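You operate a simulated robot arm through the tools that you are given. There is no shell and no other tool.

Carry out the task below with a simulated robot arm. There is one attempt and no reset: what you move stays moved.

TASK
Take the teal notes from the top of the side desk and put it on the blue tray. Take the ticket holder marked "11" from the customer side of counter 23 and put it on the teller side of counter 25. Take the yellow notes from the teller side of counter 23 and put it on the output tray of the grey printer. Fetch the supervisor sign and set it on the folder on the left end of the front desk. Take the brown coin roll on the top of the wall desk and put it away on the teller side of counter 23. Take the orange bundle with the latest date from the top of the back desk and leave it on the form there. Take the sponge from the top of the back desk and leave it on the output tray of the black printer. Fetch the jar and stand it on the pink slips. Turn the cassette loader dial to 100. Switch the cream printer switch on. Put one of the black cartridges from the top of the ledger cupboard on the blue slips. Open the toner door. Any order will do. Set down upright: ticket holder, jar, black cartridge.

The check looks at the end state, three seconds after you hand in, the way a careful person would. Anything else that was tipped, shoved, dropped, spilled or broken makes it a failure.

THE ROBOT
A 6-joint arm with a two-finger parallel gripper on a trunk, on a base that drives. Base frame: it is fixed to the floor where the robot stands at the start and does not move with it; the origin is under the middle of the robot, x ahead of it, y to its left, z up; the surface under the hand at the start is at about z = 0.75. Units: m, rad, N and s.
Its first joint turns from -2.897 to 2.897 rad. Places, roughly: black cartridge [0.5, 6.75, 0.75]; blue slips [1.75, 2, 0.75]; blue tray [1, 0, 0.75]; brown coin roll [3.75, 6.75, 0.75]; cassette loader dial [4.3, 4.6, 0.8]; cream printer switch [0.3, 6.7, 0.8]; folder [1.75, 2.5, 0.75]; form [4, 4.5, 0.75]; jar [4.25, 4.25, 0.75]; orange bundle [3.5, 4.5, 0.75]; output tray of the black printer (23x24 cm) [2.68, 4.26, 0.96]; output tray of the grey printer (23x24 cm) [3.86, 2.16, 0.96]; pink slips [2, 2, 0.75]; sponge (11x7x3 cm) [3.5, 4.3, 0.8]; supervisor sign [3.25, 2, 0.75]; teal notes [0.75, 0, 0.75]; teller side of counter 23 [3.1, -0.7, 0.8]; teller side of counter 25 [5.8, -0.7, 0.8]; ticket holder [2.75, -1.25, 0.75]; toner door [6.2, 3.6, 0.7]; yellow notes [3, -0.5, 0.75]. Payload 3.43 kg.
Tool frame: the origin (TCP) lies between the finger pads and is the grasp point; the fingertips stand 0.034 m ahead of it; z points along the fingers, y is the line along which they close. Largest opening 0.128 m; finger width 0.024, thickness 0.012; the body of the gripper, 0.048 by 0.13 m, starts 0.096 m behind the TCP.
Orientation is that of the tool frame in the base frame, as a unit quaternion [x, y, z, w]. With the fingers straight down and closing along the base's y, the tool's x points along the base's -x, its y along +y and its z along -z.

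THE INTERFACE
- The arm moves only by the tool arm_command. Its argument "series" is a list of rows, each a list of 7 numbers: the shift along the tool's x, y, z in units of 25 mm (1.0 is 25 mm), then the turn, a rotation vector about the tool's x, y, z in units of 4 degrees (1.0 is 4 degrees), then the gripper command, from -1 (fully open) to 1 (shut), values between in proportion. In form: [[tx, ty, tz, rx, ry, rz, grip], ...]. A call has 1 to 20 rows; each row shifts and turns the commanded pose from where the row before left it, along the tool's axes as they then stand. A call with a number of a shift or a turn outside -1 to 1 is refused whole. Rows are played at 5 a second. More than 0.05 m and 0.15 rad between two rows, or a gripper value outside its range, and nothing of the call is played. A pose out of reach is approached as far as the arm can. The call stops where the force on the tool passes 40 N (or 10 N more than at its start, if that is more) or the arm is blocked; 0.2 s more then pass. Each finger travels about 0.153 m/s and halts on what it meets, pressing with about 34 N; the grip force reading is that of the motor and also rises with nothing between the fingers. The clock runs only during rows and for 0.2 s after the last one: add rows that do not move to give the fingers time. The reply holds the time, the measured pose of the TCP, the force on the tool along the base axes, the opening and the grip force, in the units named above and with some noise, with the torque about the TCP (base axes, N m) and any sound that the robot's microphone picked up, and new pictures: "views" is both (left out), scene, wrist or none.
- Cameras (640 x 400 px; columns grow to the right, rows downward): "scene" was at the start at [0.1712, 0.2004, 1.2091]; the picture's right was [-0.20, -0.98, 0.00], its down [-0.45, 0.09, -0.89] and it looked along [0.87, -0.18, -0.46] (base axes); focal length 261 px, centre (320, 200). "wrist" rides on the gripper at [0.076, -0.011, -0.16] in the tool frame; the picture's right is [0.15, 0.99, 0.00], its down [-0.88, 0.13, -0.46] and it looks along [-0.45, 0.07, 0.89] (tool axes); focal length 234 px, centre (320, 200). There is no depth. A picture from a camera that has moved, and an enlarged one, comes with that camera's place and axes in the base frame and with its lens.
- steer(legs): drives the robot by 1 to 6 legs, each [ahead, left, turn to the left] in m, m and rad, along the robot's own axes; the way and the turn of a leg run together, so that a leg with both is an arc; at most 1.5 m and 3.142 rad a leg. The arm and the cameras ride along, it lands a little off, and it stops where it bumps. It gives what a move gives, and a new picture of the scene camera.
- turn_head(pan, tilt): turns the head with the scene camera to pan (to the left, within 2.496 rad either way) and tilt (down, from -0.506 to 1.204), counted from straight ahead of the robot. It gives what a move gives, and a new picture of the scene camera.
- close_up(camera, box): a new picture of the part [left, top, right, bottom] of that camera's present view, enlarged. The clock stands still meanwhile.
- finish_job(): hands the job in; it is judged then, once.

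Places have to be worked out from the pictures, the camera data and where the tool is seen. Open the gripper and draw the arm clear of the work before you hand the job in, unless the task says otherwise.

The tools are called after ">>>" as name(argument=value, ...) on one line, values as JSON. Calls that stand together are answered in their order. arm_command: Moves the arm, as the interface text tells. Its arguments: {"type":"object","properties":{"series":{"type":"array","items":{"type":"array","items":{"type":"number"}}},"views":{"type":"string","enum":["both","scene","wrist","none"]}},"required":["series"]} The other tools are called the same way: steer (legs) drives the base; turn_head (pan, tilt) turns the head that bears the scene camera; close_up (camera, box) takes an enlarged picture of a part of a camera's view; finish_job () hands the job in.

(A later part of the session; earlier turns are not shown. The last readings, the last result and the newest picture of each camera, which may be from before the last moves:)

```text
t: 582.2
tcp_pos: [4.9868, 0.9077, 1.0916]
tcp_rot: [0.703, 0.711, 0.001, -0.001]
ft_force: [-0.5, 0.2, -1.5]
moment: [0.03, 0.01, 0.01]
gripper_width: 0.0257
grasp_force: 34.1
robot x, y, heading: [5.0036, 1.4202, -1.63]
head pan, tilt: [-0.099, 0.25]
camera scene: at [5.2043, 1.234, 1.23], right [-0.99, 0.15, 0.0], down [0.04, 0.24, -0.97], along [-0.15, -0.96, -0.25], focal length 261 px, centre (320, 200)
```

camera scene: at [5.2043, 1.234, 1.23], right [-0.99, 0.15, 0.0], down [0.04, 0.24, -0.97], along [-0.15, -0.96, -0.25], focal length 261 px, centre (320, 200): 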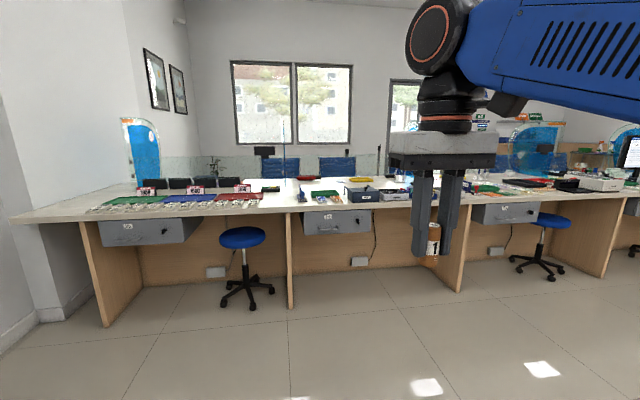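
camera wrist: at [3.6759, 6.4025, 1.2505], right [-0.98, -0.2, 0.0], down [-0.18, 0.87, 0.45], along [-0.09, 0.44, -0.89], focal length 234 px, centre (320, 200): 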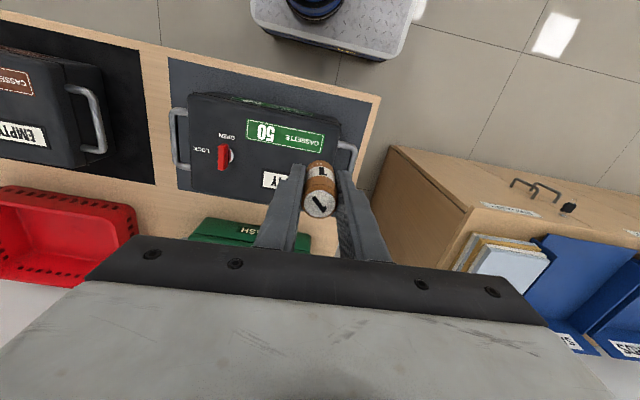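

The east end is closed by the wall. While here I look at counter 25's teller side for a free spot.

>>> close_up(camera="scene", box=[80, 150, 320, 250])

>>> close_up(camera="scene", box=[250, 130, 490, 250])

```text
2.67 times, centred on (200, 200) of scene
camera zoom: at [5.2043, 1.234, 1.23], right [-0.99, 0.15, 0.0], down [0.04, 0.24, -0.97], along [-0.15, -0.96, -0.25], focal length 697 px, centre (640, 200)
```

zoom: 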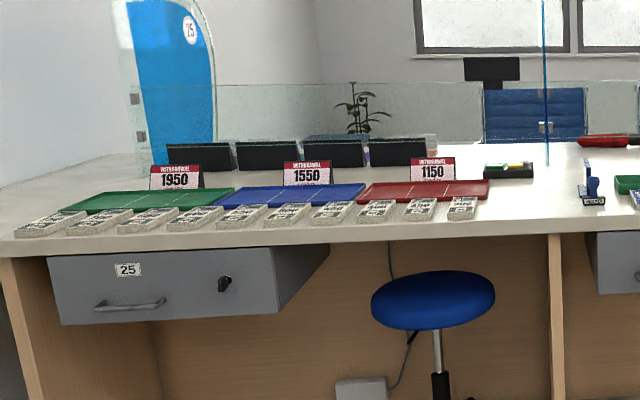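

```text
2.67 times, centred on (370, 190) of scene
camera zoom: at [5.2043, 1.234, 1.23], right [-0.99, 0.15, 0.0], down [0.04, 0.24, -0.97], along [-0.15, -0.96, -0.25], focal length 697 px, centre (187, 227)
```

zoom: 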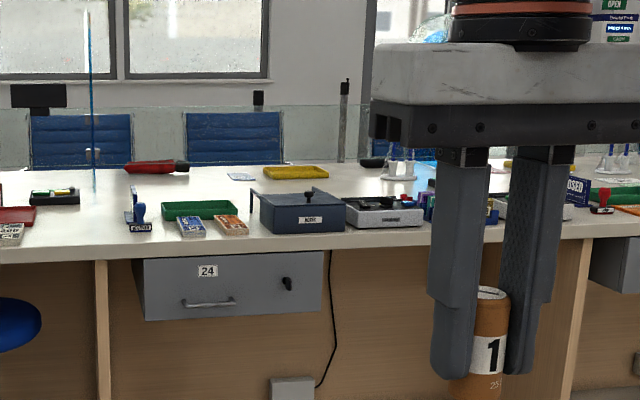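

Counter 25 spans x ≈ 5.15–6.5, with free space near (5.3, −0.5). Now I strafe to counter 23 with the coin roll.

>>> steer(legs=[[0, 0, 0.058], [0, -1.0, 0], [0, -1.1, 0], [1.1, 0, 0]])

>>> turn_head(pan=0.0, tilt=0.45)

```text
t: 598.5
tcp_pos: [2.9642, -0.2665, 1.0902]
tcp_rot: [0.67, 0.742, 0.001, -0.001]
ft_force: [0.4, -0.5, -1.6]
moment: [0.02, 0.0, 0.0]
gripper_width: 0.0258
grasp_force: 33.9
robot x, y, heading: [2.9309, 0.2447, -1.535]
head pan, tilt: [-0.099, 0.25]
camera scene: at [3.1513, 0.0777, 1.23], right [-1.0, 0.06, 0.0], down [0.02, 0.25, -0.97], along [-0.06, -0.97, -0.25], focal length 261 px, centre (320, 200)
```

scene: 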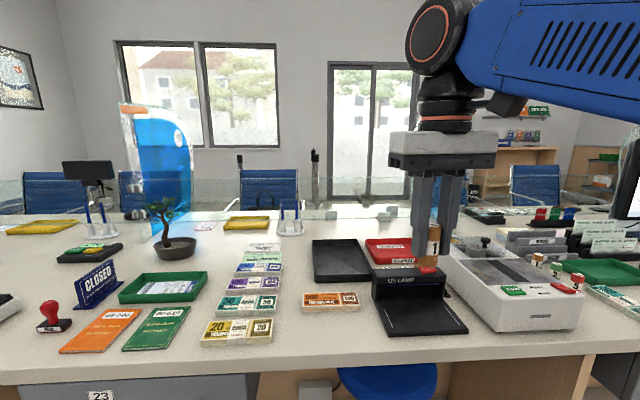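

```text
t: 599.2
tcp_pos: [2.9656, -0.2672, 1.0899]
tcp_rot: [0.67, 0.743, 0.001, 0.0]
ft_force: [0.3, 0.0, -1.1]
moment: [0.02, 0.0, 0.01]
gripper_width: 0.0258
grasp_force: 33.6
robot x, y, heading: [2.9318, 0.2411, -1.534]
head pan, tilt: [0.0, 0.45]
camera scene: at [3.1605, 0.079, 1.2114], right [-1.0, -0.04, 0.0], down [-0.02, 0.43, -0.9], along [0.03, -0.9, -0.43], focal length 261 px, centre (320, 200)
```

scene: 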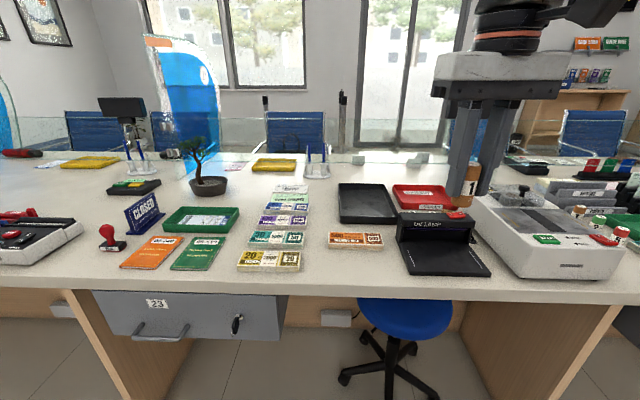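

I place the coin roll where the yellow notes had been, at about (3.10, −0.45).

>>> arm_command(series=[[-0.98, 0.573, 0, 0, 0, 0, 1], [-0.98, 0.573, 0, 0, 0, 0, 1], [-0.98, 0.573, 0, 0, 0, 0, 1], [-0.98, 0.573, 0, 0, 0, 0, 1], [-0.98, 0.573, 0, 0, 0, 0, 1], [-0.98, 0.573, 0, 0, 0, 0, 1], [-0.98, 0.573, 0, 0, 0, 0, 1], [-0.98, 0.573, 0, 0, 0, 0, 1], [0, 0, 1, 0, 0, 0, 1], [0, 0, 1, 0, 0, 0, 1], [0, 0, 1, 0, 0, 0, 1], [0, 0, 1, 0, 0, 0, 1], [0, 0, 1, 0, 0, 0, 1], [0, 0, 1, 0, 0, 0, 1], [0, 0, 1, 0, 0, 0, 1], [0, 0, 0, 0, 0, 0, 1]])

```text
t: 602.6
tcp_pos: [3.0999, -0.4498, 0.9138]
tcp_rot: [0.67, 0.743, 0.001, 0.0]
ft_force: [0.5, 0.2, -1.2]
moment: [0.02, -0.02, 0.0]
gripper_width: 0.0256
grasp_force: 34.5
robot x, y, heading: [2.9327, 0.2431, -1.533]
head pan, tilt: [0.0, 0.45]
camera scene: at [3.1605, 0.079, 1.2113], right [-1.0, -0.04, 0.0], down [-0.02, 0.43, -0.9], along [0.03, -0.9, -0.44], focal length 261 px, centre (320, 200)
camera wrist: at [3.0808, -0.375, 1.0746], right [0.97, 0.25, 0.0], down [0.22, -0.86, 0.45], along [0.11, -0.44, -0.89], focal length 234 px, centre (320, 200)
```

scene: 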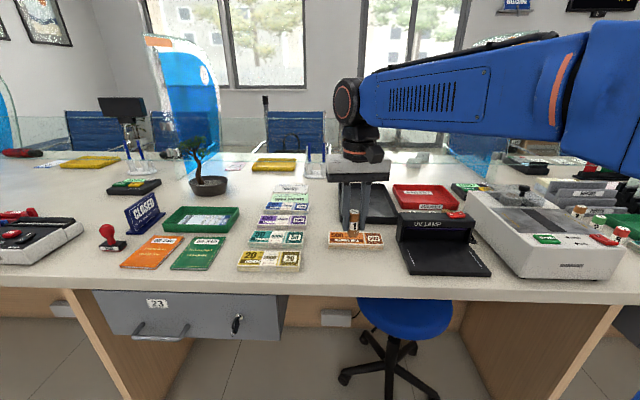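
wrist: 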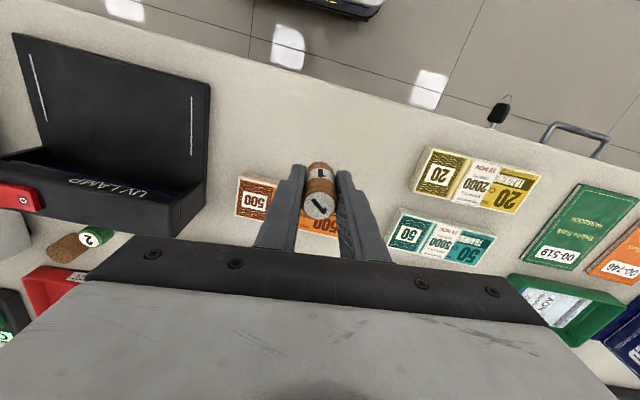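

Clear spot beneath. Lowering to stand it on the counter.

>>> arm_command(series=[[0, 0, 1, 0, 0, 0, 1], [0, 0, 1, 0, 0, 0, 1], [0, 0, 0.7, 0, 0, 0, 1], [0, 0, 0.15, 0, 0, 0, 1], [0, 0, 0.15, 0, 0, 0, 1], [0, 0, 0.12, 0, 0, 0, 1], [0, 0, 0, 0, 0, 0, 1]], views="none")

```text
t: 604.2
tcp_pos: [3.0992, -0.4474, 0.8363]
tcp_rot: [0.67, 0.742, 0.0, -0.001]
ft_force: [0.3, -0.2, -1.0]
moment: [0.0, 0.0, -0.04]
gripper_width: 0.0258
grasp_force: 34.0
robot x, y, heading: [2.9352, 0.2445, -1.532]
head pan, tilt: [0.0, 0.45]
```

>>> arm_command(series=[[0, 0, 0.1, 0, 0, 0, 1], [0, 0, 0.1, 0, 0, 0, 1], [0, 0, 0.1, 0, 0, 0, 1], [0, 0, 0, 0, 0, 0, 1]], views="none")

>>> close_up(camera="scene", box=[290, 190, 430, 290])

```text
t: 605.2
tcp_pos: [3.0995, -0.4487, 0.8292]
tcp_rot: [0.669, 0.743, 0.001, -0.001]
ft_force: [-0.6, -0.5, 1.8]
moment: [-0.02, 0.06, 0.0]
gripper_width: 0.0258
grasp_force: 34.0
robot x, y, heading: [2.9318, 0.2429, -1.536]
head pan, tilt: [0.0, 0.45]
```

```text
4.00 times, centred on (360, 240) of scene
camera zoom: at [3.1605, 0.0791, 1.2113], right [-1.0, -0.04, 0.0], down [-0.02, 0.43, -0.9], along [0.03, -0.9, -0.44], focal length 1045 px, centre (160, 40)
```

zoom: 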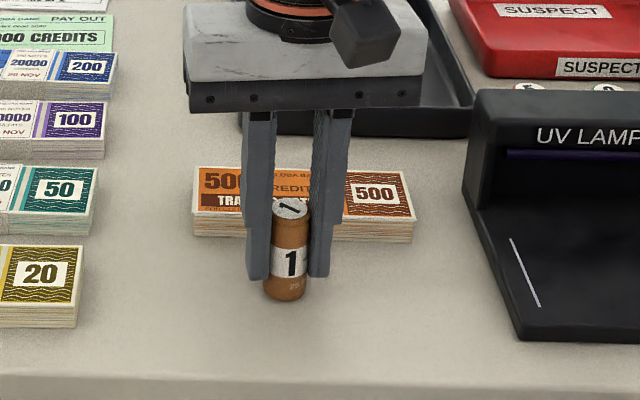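

Touching. One tiny step more, then release and rise.

>>> arm_command(series=[[0, 0, 0.05, 0, 0, 0, 1], [0, 0, 0, 0, 0, 0, 0.4], [0, 0, 0, 0, 0, 0, 0.1], [0, 0, 0, 0, 0, 0, 0.1], [0, 0, -0.5, 0, 0, 0, 0.1], [0, 0, -1, 0, 0, 0, 0.1], [0, 0, -1, 0, 0, 0, 0.1], [0, 0, -1, 0, 0, 0, 0.1], [0, 0, -1, 0, 0, 0, 0.1], [0, 0, -1, 0, 0, 0, 0.1], [0, 0, -1, 0, 0, 0, 0.1], [0, 0, -1, 0, 0, 0, 0.1], [0, 0, -1, 0, 0, 0, 0.1], [0, 0, -1, 0, 0, 0, 0.1], [0, 0, -1, 0, 0, 0, 0.1]])

>>> close_up(camera="scene", box=[290, 190, 430, 290])

```text
t: 608.4
tcp_pos: [3.0997, -0.449, 1.0915]
tcp_rot: [0.669, 0.743, 0.001, -0.001]
ft_force: [0.0, 0.3, 0.1]
moment: [0.04, -0.01, 0.04]
gripper_width: 0.0576
grasp_force: 0.1
robot x, y, heading: [2.9362, 0.2423, -1.533]
head pan, tilt: [0.0, 0.45]
camera scene: at [3.1605, 0.079, 1.2113], right [-1.0, -0.04, 0.0], down [-0.02, 0.43, -0.9], along [0.03, -0.9, -0.44], focal length 261 px, centre (320, 200)
camera wrist: at [3.0804, -0.3748, 1.2513], right [0.97, 0.25, 0.0], down [0.22, -0.86, 0.45], along [0.11, -0.44, -0.89], focal length 234 px, centre (320, 200)
```

scene: 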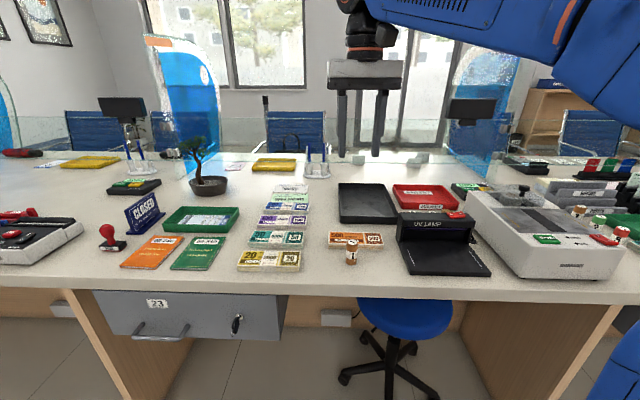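
wrist: 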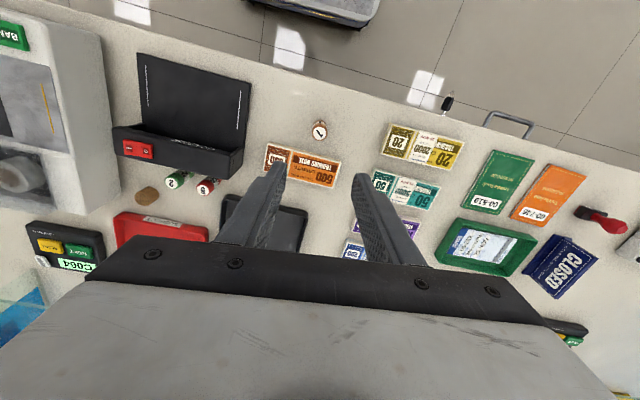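

```text
4.00 times, centred on (360, 240) of scene
camera zoom: at [3.1605, 0.079, 1.2113], right [-1.0, -0.04, 0.0], down [-0.02, 0.43, -0.9], along [0.03, -0.9, -0.44], focal length 1045 px, centre (160, 40)
```

zoom: 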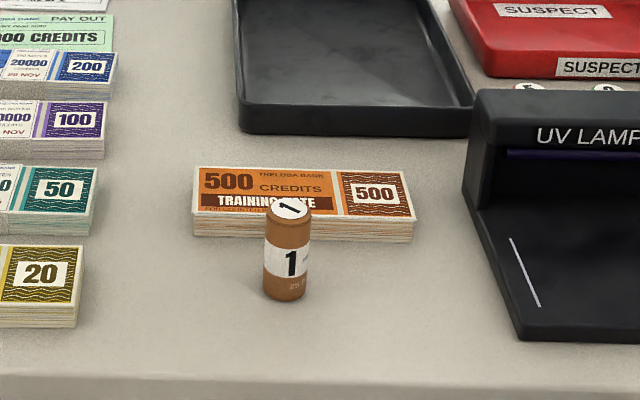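

The coin roll stands on counter 23. Last job: the ticket holder. I retract and drive west to look for the way to the customer side.

>>> arm_command(series=[[1, -0.5, 0, 0, 0, 0, 0], [1, -0.5, 0, 0, 0, 0, 0], [1, -0.5, 0, 0, 0, 0, 0], [1, -0.5, 0, 0, 0, 0, 0], [1, -0.5, 0, 0, 0, 0, 0], [1, -0.5, 0, 0, 0, 0, 0], [1, -0.5, 0, 0, 0, 0, 0]], views="none")

>>> steer(legs=[[-0.85, 0, -0.035], [0, -1.2, 0], [0, -1.2, 0], [0, -1.2, 0]])

>>> turn_head(pan=-0.3, tilt=0.3)

```text
t: 610.0
tcp_pos: [2.9944, -0.2831, 1.0921]
tcp_rot: [0.67, 0.742, 0.001, -0.002]
ft_force: [-0.3, -1.2, -0.2]
moment: [0.06, 0.01, -0.01]
gripper_width: 0.0639
grasp_force: 0.1
robot x, y, heading: [2.9318, 0.2441, -1.527]
head pan, tilt: [0.0, 0.45]
```

```text
t: 631.6
tcp_pos: [-0.6344, 0.6511, 1.0909]
tcp_rot: [0.693, 0.721, 0.0, -0.001]
ft_force: [1.5, -0.6, 0.5]
moment: [-0.01, 0.01, 0.0]
gripper_width: 0.064
grasp_force: 0.0
robot x, y, heading: [-0.6626, 1.182, -1.596]
head pan, tilt: [0.0, 0.45]
camera scene: at [-0.4462, 1.002, 1.2113], right [-1.0, 0.03, 0.0], down [0.01, 0.44, -0.9], along [-0.02, -0.9, -0.44], focal length 261 px, centre (320, 200)
```

scene: 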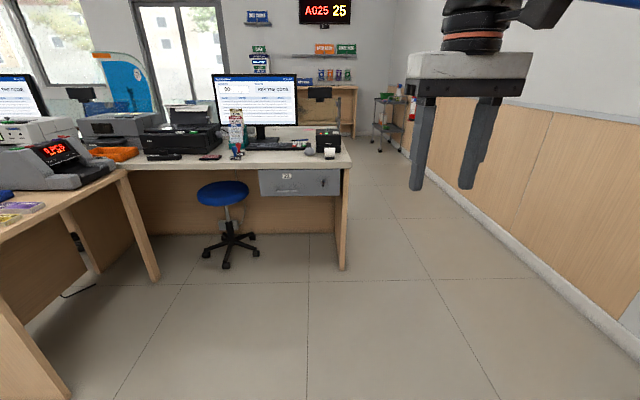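

```text
t: 632.4
tcp_pos: [-0.6347, 0.651, 1.0916]
tcp_rot: [0.693, 0.721, 0.002, -0.001]
ft_force: [0.3, 0.4, 0.2]
moment: [-0.02, -0.01, 0.02]
gripper_width: 0.0641
grasp_force: 0.1
robot x, y, heading: [-0.6642, 1.1815, -1.6]
head pan, tilt: [-0.3, 0.3]
camera scene: at [-0.4736, 1.0054, 1.2252], right [-0.95, 0.32, 0.0], down [0.1, 0.28, -0.96], along [-0.31, -0.9, -0.3], focal length 261 px, centre (320, 200)
```

scene: 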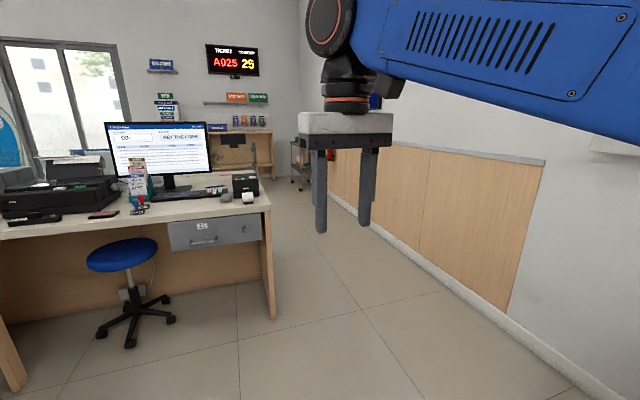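

There is a 1.4 m passage west of counter 21. I drive through it to the customer side.

>>> steer(legs=[[0, -0.7, 0.03], [1.5, 0, 0], [1.2, 0, 0]])

>>> turn_head(pan=0.9, tilt=0.3)

>>> turn_head(pan=0.2, tilt=0.35)

```text
t: 635.4
tcp_pos: [-1.1012, 0.6629, 1.0919]
tcp_rot: [0.67, 0.742, 0.0, -0.001]
ft_force: [0.5, 0.1, 0.3]
moment: [0.02, 0.01, 0.01]
gripper_width: 0.0641
grasp_force: 0.0
robot x, y, heading: [-1.1624, 1.189, -1.532]
head pan, tilt: [-0.3, 0.3]
stopped in leg 1: the robot was blocked; the commanded pose is now the measured one
camera scene: at [-0.9627, 1.0264, 1.2252], right [-0.97, 0.26, 0.0], down [0.08, 0.29, -0.96], along [-0.25, -0.92, -0.3], focal length 261 px, centre (320, 200)
```

scene: 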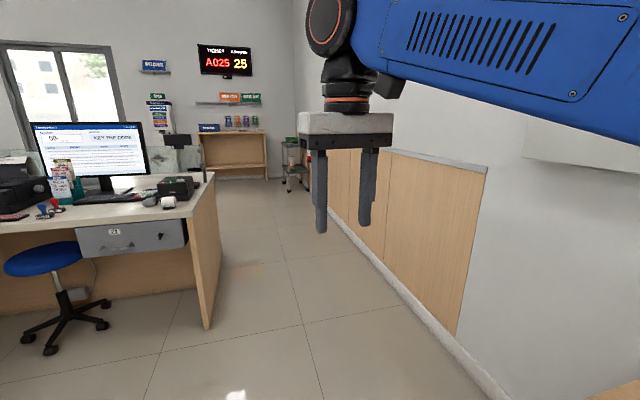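

```text
t: 636.8
tcp_pos: [-1.1023, 0.6626, 1.0919]
tcp_rot: [0.671, 0.742, 0.001, 0.0]
ft_force: [-0.2, 0.4, -0.3]
moment: [0.01, 0.0, 0.0]
gripper_width: 0.0641
grasp_force: 0.1
robot x, y, heading: [-1.1616, 1.1911, -1.535]
head pan, tilt: [0.901, 0.3]
camera scene: at [-0.8632, 1.0612, 1.2252], right [-0.59, -0.81, 0.0], down [-0.24, 0.18, -0.96], along [0.77, -0.57, -0.3], focal length 261 px, centre (320, 200)
```

scene: 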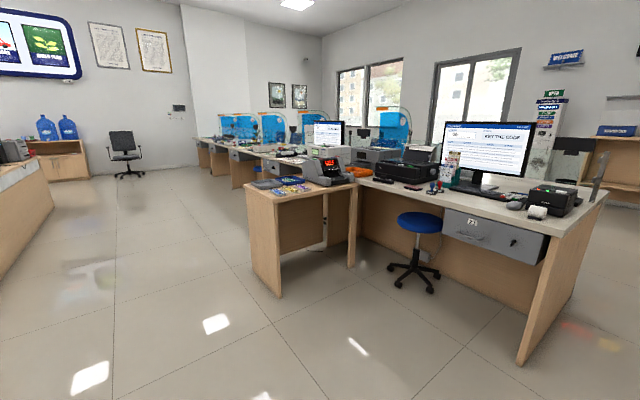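

```text
t: 637.8
tcp_pos: [-1.1013, 0.6626, 1.0916]
tcp_rot: [0.67, 0.742, 0.0, 0.0]
ft_force: [0.3, -0.4, 0.1]
moment: [0.03, 0.01, -0.02]
gripper_width: 0.064
grasp_force: 0.0
robot x, y, heading: [-1.1622, 1.1893, -1.535]
head pan, tilt: [0.201, 0.351]
camera scene: at [-0.9164, 1.0261, 1.2205], right [-0.97, -0.24, 0.0], down [-0.08, 0.33, -0.94], along [0.22, -0.91, -0.34], focal length 261 px, centre (320, 200)
```

scene: 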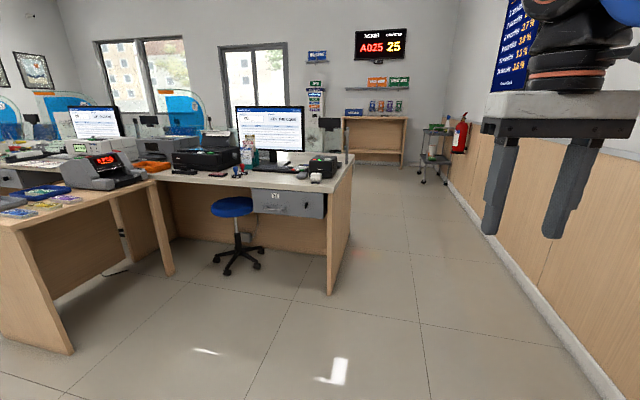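

Something low behind on the right blocked the strafe; ahead is clear. I drive forward through the passage (counter end at x ≈ −0.65).

>>> steer(legs=[[0.4, 0, 0], [0, 0, -0.05], [1.5, 0, 0], [1.4, 0, 0]])

>>> turn_head(pan=1.2, tilt=0.3)

```text
t: 654.3
tcp_pos: [-1.2102, -2.6382, 1.0912]
tcp_rot: [0.697, 0.717, 0.0, 0.0]
ft_force: [0.6, -0.5, 1.1]
moment: [0.0, 0.04, -0.01]
gripper_width: 0.0642
grasp_force: 0.0
robot x, y, heading: [-1.2354, -2.1063, -1.606]
head pan, tilt: [0.201, 0.351]
camera scene: at [-0.9997, -2.2884, 1.2205], right [-0.99, -0.17, 0.0], down [-0.06, 0.34, -0.94], along [0.16, -0.93, -0.34], focal length 261 px, centre (320, 200)
```

scene: 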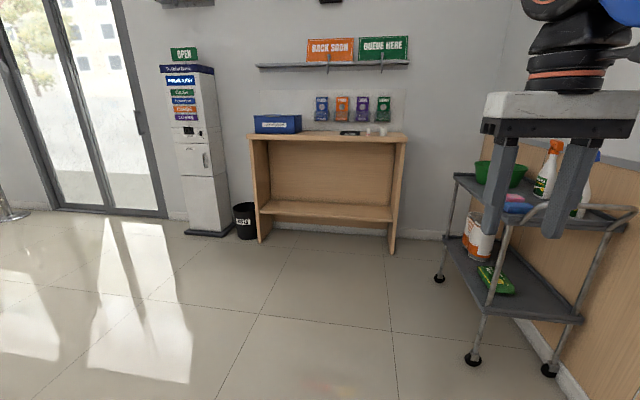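

```text
t: 655.6
tcp_pos: [-1.2096, -2.6375, 1.0907]
tcp_rot: [0.695, 0.719, 0.001, 0.0]
ft_force: [0.5, 0.4, -0.7]
moment: [-0.05, 0.01, 0.04]
gripper_width: 0.0638
grasp_force: 0.0
robot x, y, heading: [-1.2328, -2.1084, -1.606]
head pan, tilt: [1.201, 0.3]
camera scene: at [-0.9293, -2.2334, 1.2252], right [-0.39, -0.92, 0.0], down [-0.27, 0.12, -0.96], along [0.88, -0.38, -0.3], focal length 261 px, centre (320, 200)
```

scene: 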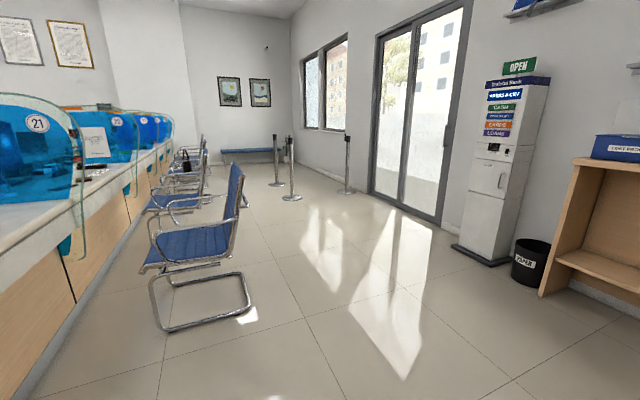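

The customer side is reachable; chairs stand before each counter and queue posts further out. I go to y ≈ −2.85, turn east, and drive along the free lane.

>>> steer(legs=[[0.7, 0.25, 0.03], [0, 0, 1.58], [1.5, 0, 0], [1.0, 0, 0]])

>>> turn_head(pan=0.6, tilt=0.35)

```text
t: 675.2
tcp_pos: [2.0072, -2.6947, 1.0921]
tcp_rot: [-0.043, 0.999, 0.0, -0.001]
ft_force: [0.1, 0.4, -0.1]
moment: [0.04, -0.03, -0.01]
gripper_width: 0.0641
grasp_force: 0.1
robot x, y, heading: [1.479, -2.7478, 0.019]
head pan, tilt: [1.201, 0.3]
camera scene: at [1.5878, -2.4394, 1.2253], right [0.94, -0.34, 0.0], down [-0.1, -0.28, -0.96], along [0.33, 0.9, -0.3], focal length 261 px, centre (320, 200)
```

scene: 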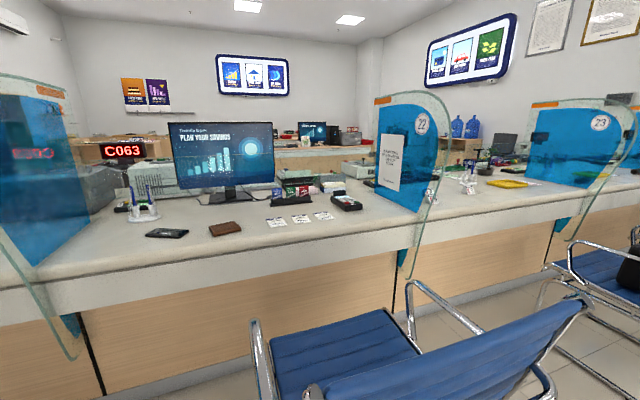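

```text
t: 676.2
tcp_pos: [2.0075, -2.695, 1.0909]
tcp_rot: [-0.043, 0.999, 0.0, -0.001]
ft_force: [-0.1, 0.7, 0.2]
moment: [-0.01, 0.01, 0.0]
gripper_width: 0.0638
grasp_force: 0.0
robot x, y, heading: [1.4808, -2.7445, 0.02]
head pan, tilt: [0.6, 0.351]
camera scene: at [1.6316, -2.4728, 1.2205], right [0.58, -0.81, 0.0], down [-0.28, -0.2, -0.94], along [0.76, 0.55, -0.34], focal length 261 px, centre (320, 200)
```

scene: 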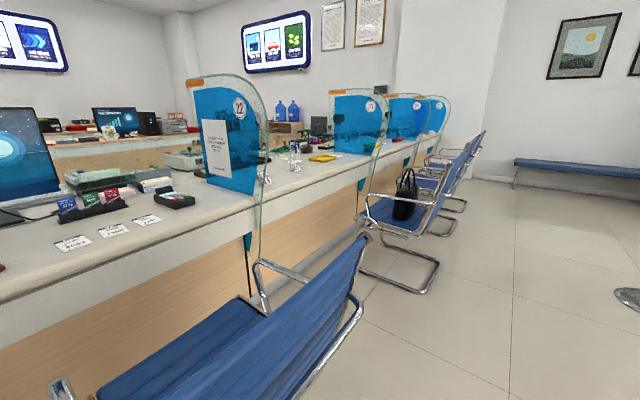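

Ticket holders sit just east of the fin marked 22; between the chairs (x 2.3–3.2) there is room for the robot. I drive there and turn to face the counter.

>>> steer(legs=[[1.25, 0.08, -0.02], [0, 0, 1.57]])

>>> turn_head(pan=0.0, tilt=0.35)

>>> close_up(camera="scene", box=[160, 100, 480, 300])

```text
t: 686.2
tcp_pos: [2.6691, -2.127, 1.0928]
tcp_rot: [0.721, -0.692, 0.001, 0.001]
ft_force: [0.7, -0.1, 0.6]
moment: [0.0, 0.01, 0.0]
gripper_width: 0.064
grasp_force: 0.1
robot x, y, heading: [2.694, -2.6577, 1.544]
head pan, tilt: [0.6, 0.351]
camera scene: at [2.4299, -2.494, 1.2205], right [0.84, 0.54, 0.0], down [0.19, -0.29, -0.94], along [-0.51, 0.79, -0.34], focal length 261 px, centre (320, 200)
```

scene: 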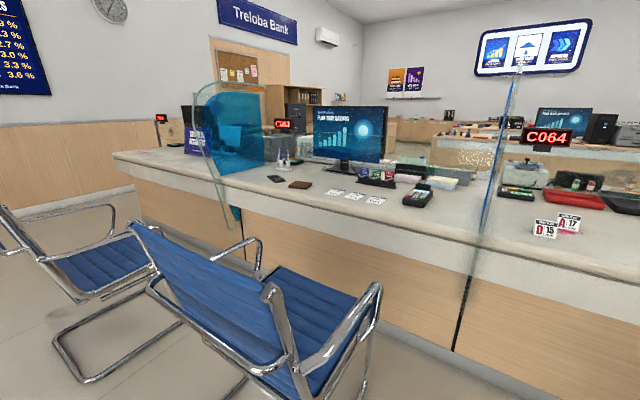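

```text
t: 687.2
tcp_pos: [2.6692, -2.1269, 1.0932]
tcp_rot: [0.721, -0.693, 0.0, 0.001]
ft_force: [-0.2, 0.2, 0.1]
moment: [-0.02, -0.01, 0.03]
gripper_width: 0.0641
grasp_force: 0.0
robot x, y, heading: [2.6987, -2.6576, 1.547]
head pan, tilt: [0.0, 0.351]
camera scene: at [2.4829, -2.4791, 1.2205], right [1.0, -0.03, 0.0], down [-0.01, -0.34, -0.94], along [0.02, 0.94, -0.34], focal length 261 px, centre (320, 200)
```

scene: 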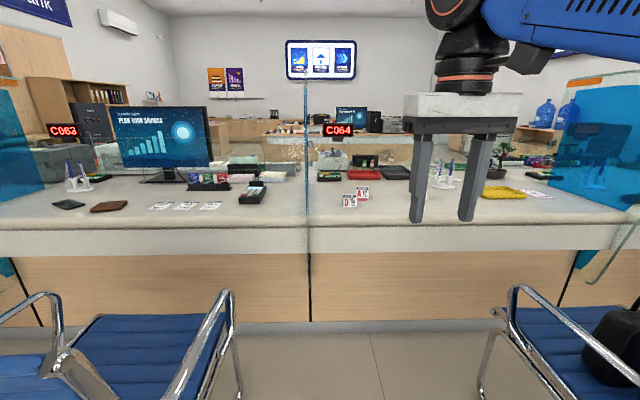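

```text
2.00 times, centred on (320, 200) of scene
camera zoom: at [2.4829, -2.4791, 1.2205], right [1.0, -0.03, 0.0], down [-0.01, -0.34, -0.94], along [0.02, 0.94, -0.34], focal length 523 px, centre (320, 200)
```

zoom: 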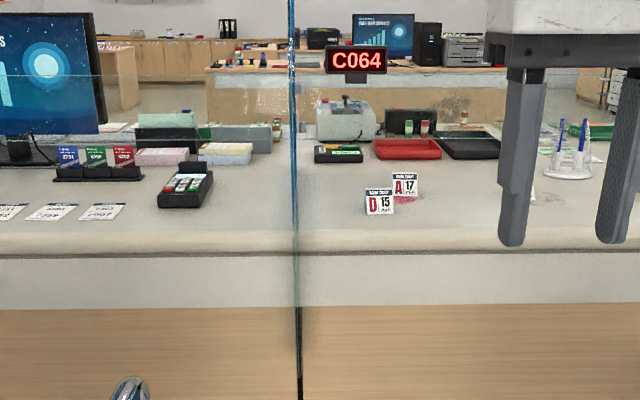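

I zoom in on the holders to read them, and shift the hand aside to see the third one.

>>> close_up(camera="scene", box=[330, 175, 394, 215])

>>> arm_command(series=[[0, -1, 0, 0, 0, 0, 0], [0, -1, 0, 0, 0, 0, 0], [0, -1, 0, 0, 0, 0, 0], [0, -1, 0, 0, 0, 0, 0], [0, -1, 0, 0, 0, 0, 0], [0, -1, 0, 0, 0, 0, 0], [0, -1, 0, 0, 0, 0, 0], [0, -1, 0, 0, 0, 0, 0]])

>>> close_up(camera="scene", box=[320, 160, 480, 260])

```text
10.00 times, centred on (362, 195) of scene
camera zoom: at [2.4829, -2.4791, 1.2205], right [1.0, -0.03, 0.0], down [-0.01, -0.34, -0.94], along [0.02, 0.94, -0.34], focal length 2613 px, centre (-100, 250)
```

zoom: 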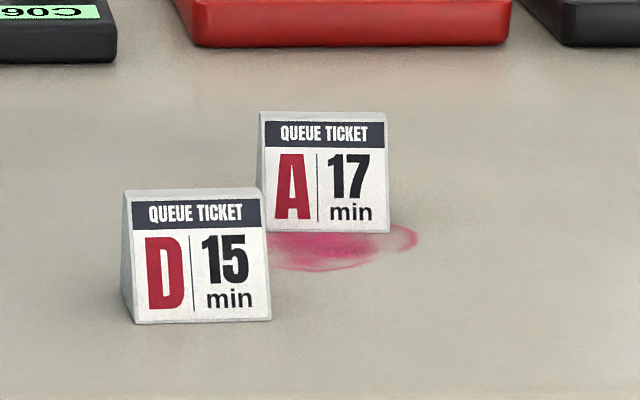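

```text
t: 689.0
tcp_pos: [2.8676, -2.1191, 1.0916]
tcp_rot: [0.721, -0.693, 0.0, 0.001]
ft_force: [-0.1, -0.3, -0.3]
moment: [0.03, 0.01, -0.01]
gripper_width: 0.0639
grasp_force: 0.0
robot x, y, heading: [2.6942, -2.6545, 1.548]
head pan, tilt: [0.0, 0.351]
camera scene: at [2.4829, -2.4792, 1.2205], right [1.0, -0.03, 0.0], down [-0.01, -0.34, -0.94], along [0.02, 0.94, -0.34], focal length 261 px, centre (320, 200)
camera wrist: at [2.8816, -2.1943, 1.2523], right [-0.98, -0.19, 0.0], down [-0.17, 0.88, 0.45], along [-0.08, 0.45, -0.89], focal length 234 px, centre (320, 200)
```

scene: 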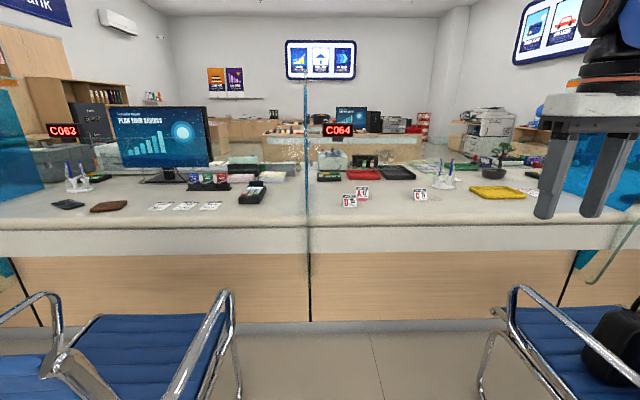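
wrist: 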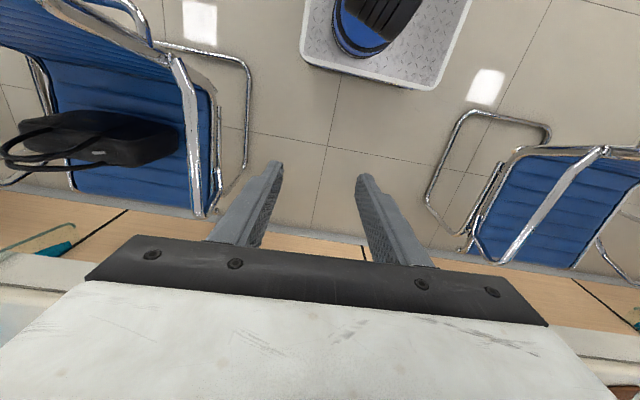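

```text
4.00 times, centred on (400, 210) of scene
camera zoom: at [2.4829, -2.4792, 1.2205], right [1.0, -0.03, 0.0], down [-0.01, -0.34, -0.94], along [0.02, 0.94, -0.34], focal length 1045 px, centre (0, 160)
```

zoom: 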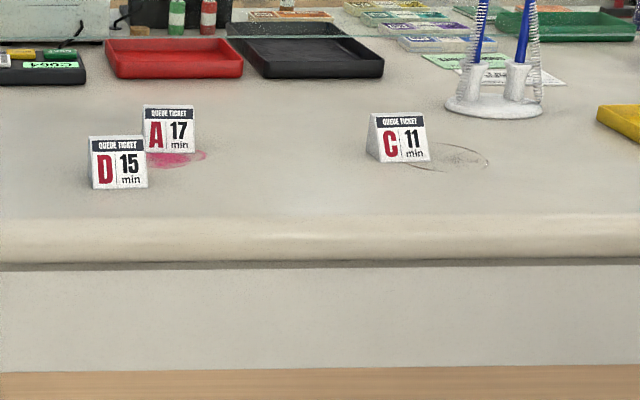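

The third holder reads "C 11" – that is the one, at about (3.0, −1.29). I drive half a metre closer between the chairs.

>>> steer(legs=[[0.48, -0.1, 0.02]])

>>> turn_head(pan=-0.35, tilt=0.5)

>>> close_up(camera="scene", box=[200, 120, 440, 270])

```text
t: 691.9
tcp_pos: [2.9698, -1.6334, 1.0914]
tcp_rot: [0.726, -0.688, 0.001, 0.001]
ft_force: [-0.8, -0.6, 0.9]
moment: [0.01, 0.03, -0.02]
gripper_width: 0.0641
grasp_force: 0.1
robot x, y, heading: [2.8077, -2.1722, 1.564]
head pan, tilt: [0.0, 0.351]
camera scene: at [2.5902, -1.999, 1.2205], right [1.0, -0.01, 0.0], down [0.0, -0.34, -0.94], along [0.01, 0.94, -0.34], focal length 261 px, centre (320, 200)
```

scene: 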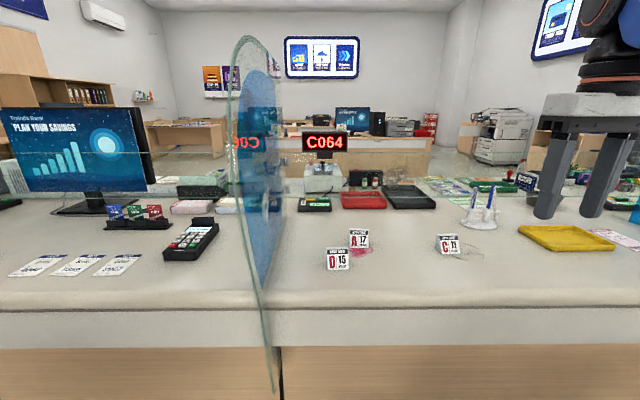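

```text
t: 692.7
tcp_pos: [2.9699, -1.6344, 1.0913]
tcp_rot: [0.725, -0.689, 0.0, 0.002]
ft_force: [0.4, 0.0, -0.4]
moment: [0.0, -0.01, 0.02]
gripper_width: 0.0638
grasp_force: 0.0
robot x, y, heading: [2.808, -2.1734, 1.562]
head pan, tilt: [-0.351, 0.499]
camera scene: at [2.6213, -2.007, 1.2069], right [0.94, -0.35, 0.0], down [-0.17, -0.45, -0.88], along [0.31, 0.82, -0.48], focal length 261 px, centre (320, 200)
```

scene: 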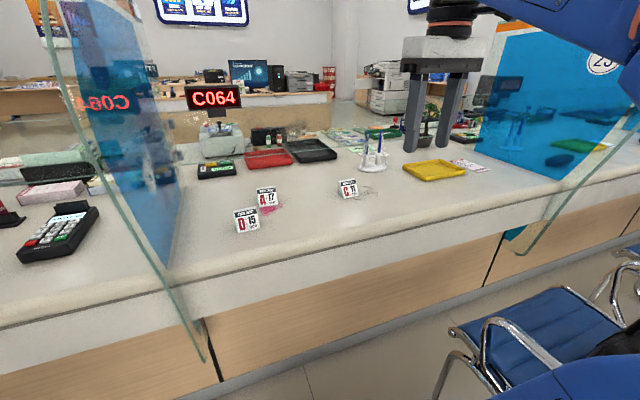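

```text
2.67 times, centred on (320, 195) of scene
camera zoom: at [2.6213, -2.007, 1.2069], right [0.94, -0.35, 0.0], down [-0.17, -0.45, -0.88], along [0.31, 0.82, -0.48], focal length 697 px, centre (320, 213)
```

zoom: 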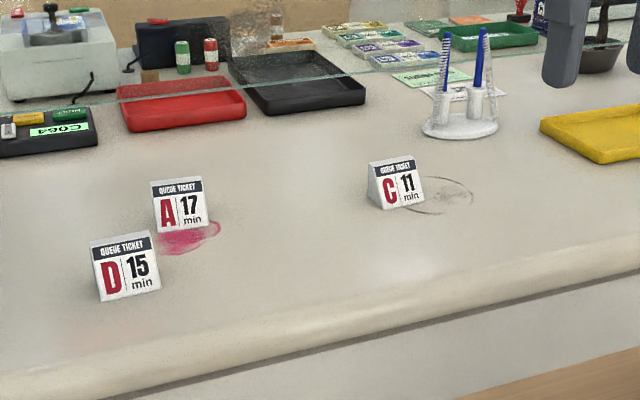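

"C 11" is a small solid wedge, about 57 mm wide, centred near (3.007, −1.28). I bring the gripper over it, fingers closing along its width.

>>> arm_command(series=[[-1, -0.157, 0.2, 0, 0, 0, -0.4], [-1, -0.157, 0.3, 0, 0, 0, -0.4], [-1, -0.157, 0.3, 0, 0, 0, -0.4], [-1, -0.157, 0.3, 0, 0, 0, -0.4], [-1, -0.157, 0.3, 0, 0, 0, -0.4], [-1, -0.157, 0.3, 0, 0, 0, -0.4], [-1, -0.157, 0.3, 0, 0, 0, -0.4], [-1, -0.157, 0.3, 0, 0, 0, -0.4], [-1, -0.157, 0.3, 0, 0, 0, -0.4], [-1, -0.157, 0.3, 0, 0, 0, -0.4], [-1, -0.157, 0.3, 0, 0, 0, -0.4], [-1, -0.157, 0.3, 0, 0, 0, -0.4], [-1, -0.157, 0.3, 0, 0, 0, -0.4], [0, 0, 0, 0, 0, 0, -0.4]])

>>> close_up(camera="wrist", box=[160, 40, 480, 240])

```text
t: 695.7
tcp_pos: [3.0031, -1.3059, 0.9984]
tcp_rot: [0.726, -0.687, 0.0, 0.001]
ft_force: [0.5, -1.4, 0.1]
moment: [0.0, -0.01, 0.0]
gripper_width: 0.0895
grasp_force: 0.1
robot x, y, heading: [2.8061, -2.175, 1.556]
head pan, tilt: [-0.351, 0.499]
camera scene: at [2.6214, -2.007, 1.2068], right [0.94, -0.35, 0.0], down [-0.17, -0.45, -0.88], along [0.31, 0.82, -0.48], focal length 261 px, centre (320, 200)
camera wrist: at [3.018, -1.3804, 1.157], right [-0.98, -0.2, 0.0], down [-0.18, 0.87, 0.45], along [-0.09, 0.45, -0.89], focal length 234 px, centre (320, 200)
```

scene: 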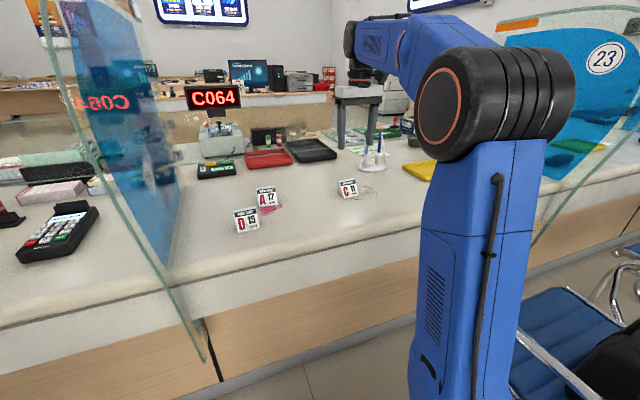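
wrist: 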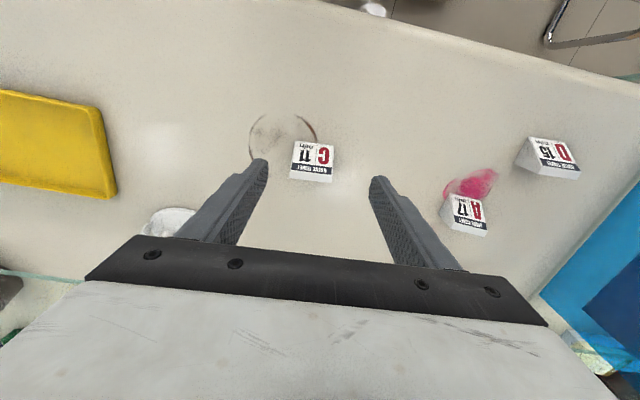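

```text
2.00 times, centred on (320, 140) of wrist
camera zoom: at [3.018, -1.3804, 1.157], right [-0.98, -0.2, 0.0], down [-0.18, 0.87, 0.45], along [-0.09, 0.45, -0.89], focal length 468 px, centre (320, 320)
```

zoom: 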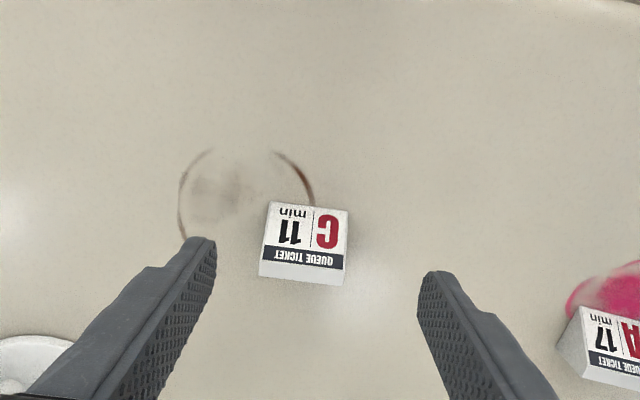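

The holder's centre is about (3.009, −1.252), yaw ≈ 6.6°. I inch the robot 7 cm closer for comfortable reach, then align.

>>> steer(legs=[[0.07, 0, 0]])

>>> arm_command(series=[[0, -0.2, 0.5, 0, 0, -0.85, -0.4], [0, 0, 1, 0, 0, 0, -0.4], [0, 0, 1, 0, 0, 0, -0.4], [0, 0, 0, 0, 0, 0, -0.4]])

>>> close_up(camera="wrist", box=[160, 40, 480, 240])

```text
t: 696.7
tcp_pos: [3.0039, -1.2366, 0.9966]
tcp_rot: [0.725, -0.689, 0.0, 0.001]
ft_force: [0.6, 0.1, 0.0]
moment: [-0.01, 0.02, -0.02]
gripper_width: 0.0898
grasp_force: 0.1
robot x, y, heading: [2.8053, -2.1011, 1.556]
head pan, tilt: [-0.351, 0.499]
camera scene: at [2.6224, -1.9367, 1.2068], right [0.93, -0.36, 0.0], down [-0.17, -0.45, -0.88], along [0.31, 0.82, -0.48], focal length 261 px, centre (320, 200)
```

scene: 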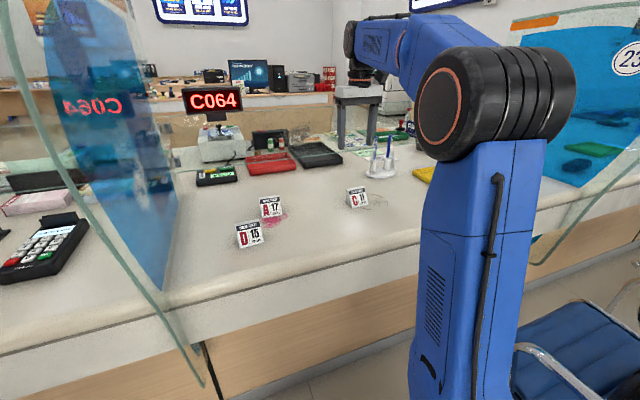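

```text
t: 697.7
tcp_pos: [3.0094, -1.2355, 0.9342]
tcp_rot: [0.745, -0.667, 0.001, 0.001]
ft_force: [-0.1, -0.6, 1.2]
moment: [0.0, 0.01, -0.03]
gripper_width: 0.0897
grasp_force: 0.1
robot x, y, heading: [2.8083, -2.1047, 1.556]
head pan, tilt: [-0.351, 0.499]
camera scene: at [2.6224, -1.9367, 1.2068], right [0.93, -0.36, 0.0], down [-0.17, -0.45, -0.88], along [0.31, 0.82, -0.48], focal length 261 px, centre (320, 200)
camera wrist: at [3.0297, -1.3096, 1.0941], right [-0.97, -0.26, 0.0], down [-0.23, 0.86, 0.45], along [-0.12, 0.44, -0.89], focal length 234 px, centre (320, 200)
```

scene: 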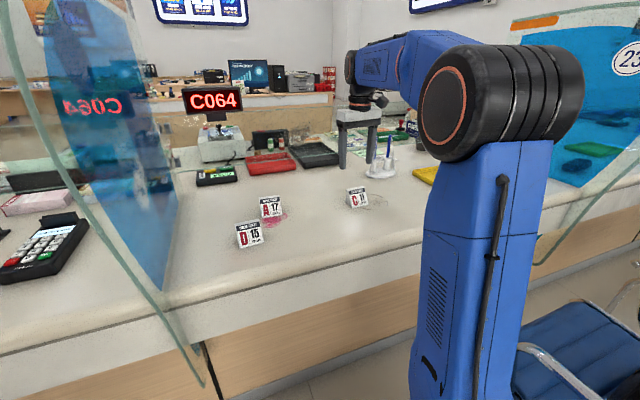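
wrist: 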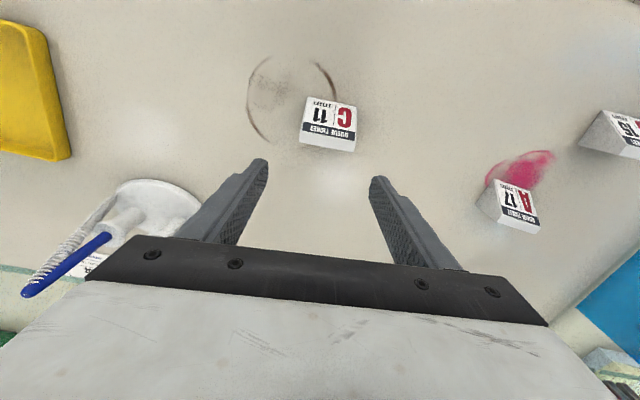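

```text
2.00 times, centred on (320, 140) of wrist
camera zoom: at [3.0297, -1.3096, 1.0941], right [-0.97, -0.26, 0.0], down [-0.23, 0.86, 0.45], along [-0.12, 0.44, -0.89], focal length 468 px, centre (320, 320)
```

zoom: 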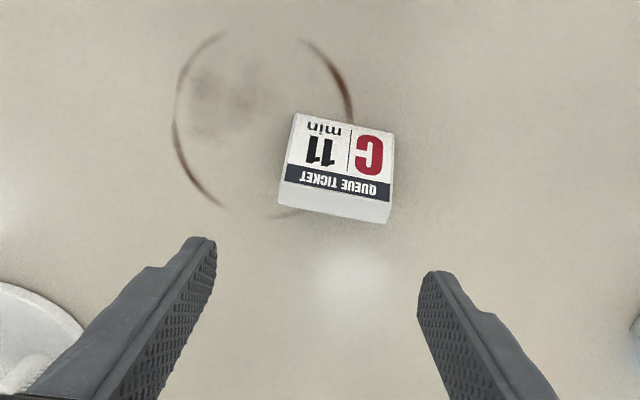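

Refined: centre (3.007, −1.257). I correct 2 cm, lower with the fingers at either end, and look once more.

>>> arm_command(series=[[0.85, 0.17, 0, 0, 0, 0, -0.4], [0, 0, 1, 0, 0, 0, -0.4], [0, 0, 1, 0, 0, 0, -0.4], [0, 0, 0.8, 0, 0, 0, -0.4], [0, 0, 0, 0, 0, 0, -0.4]])

>>> close_up(camera="wrist", box=[200, 60, 440, 210])

>>> close_up(camera="scene", box=[290, 120, 450, 220])

```text
t: 698.9
tcp_pos: [3.0085, -1.2581, 0.8647]
tcp_rot: [0.746, -0.666, 0.0, 0.0]
ft_force: [0.8, -0.1, 0.0]
moment: [0.03, 0.01, -0.03]
gripper_width: 0.0896
grasp_force: 0.0
robot x, y, heading: [2.8075, -2.1043, 1.563]
head pan, tilt: [-0.351, 0.499]
camera scene: at [2.6224, -1.9367, 1.2068], right [0.93, -0.36, 0.0], down [-0.17, -0.45, -0.88], along [0.31, 0.82, -0.48], focal length 261 px, centre (320, 200)
camera wrist: at [3.0277, -1.3322, 1.0238], right [-0.97, -0.26, 0.0], down [-0.23, 0.86, 0.45], along [-0.12, 0.44, -0.89], focal length 234 px, centre (320, 200)
```

scene: 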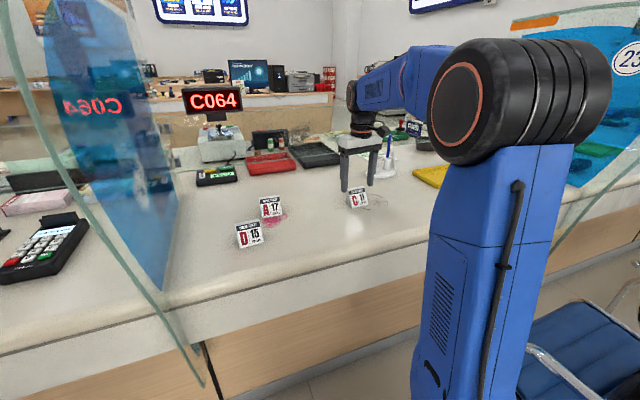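
wrist: 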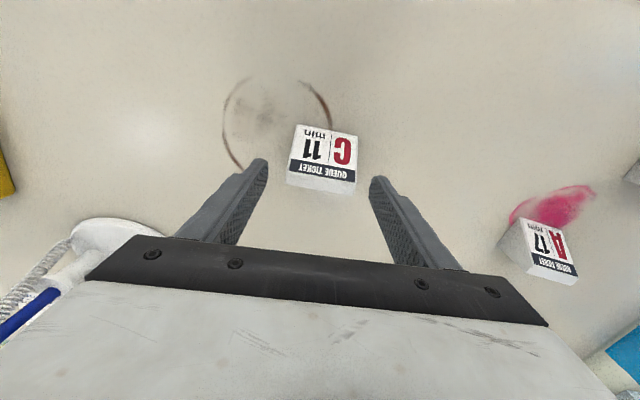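

```text
2.67 times, centred on (320, 135) of wrist
camera zoom: at [3.0277, -1.3322, 1.0238], right [-0.97, -0.26, 0.0], down [-0.23, 0.86, 0.45], along [-0.12, 0.44, -0.89], focal length 624 px, centre (320, 373)
```

zoom: 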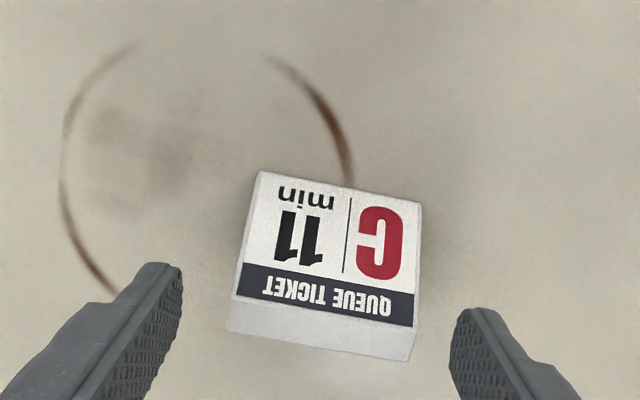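

```text
4.00 times, centred on (370, 170) of scene
camera zoom: at [2.6224, -1.9367, 1.2068], right [0.93, -0.36, 0.0], down [-0.17, -0.45, -0.88], along [0.31, 0.82, -0.48], focal length 1045 px, centre (120, 320)
```

zoom: 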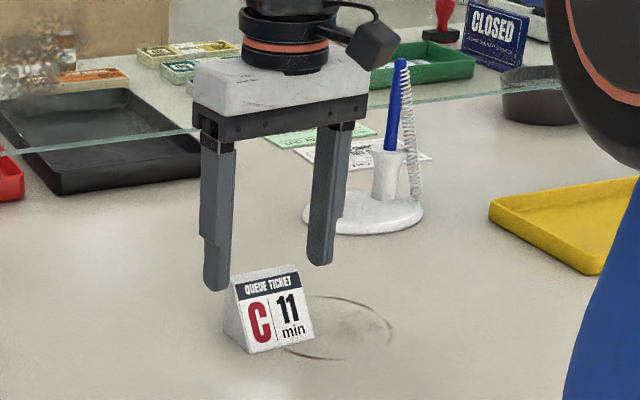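

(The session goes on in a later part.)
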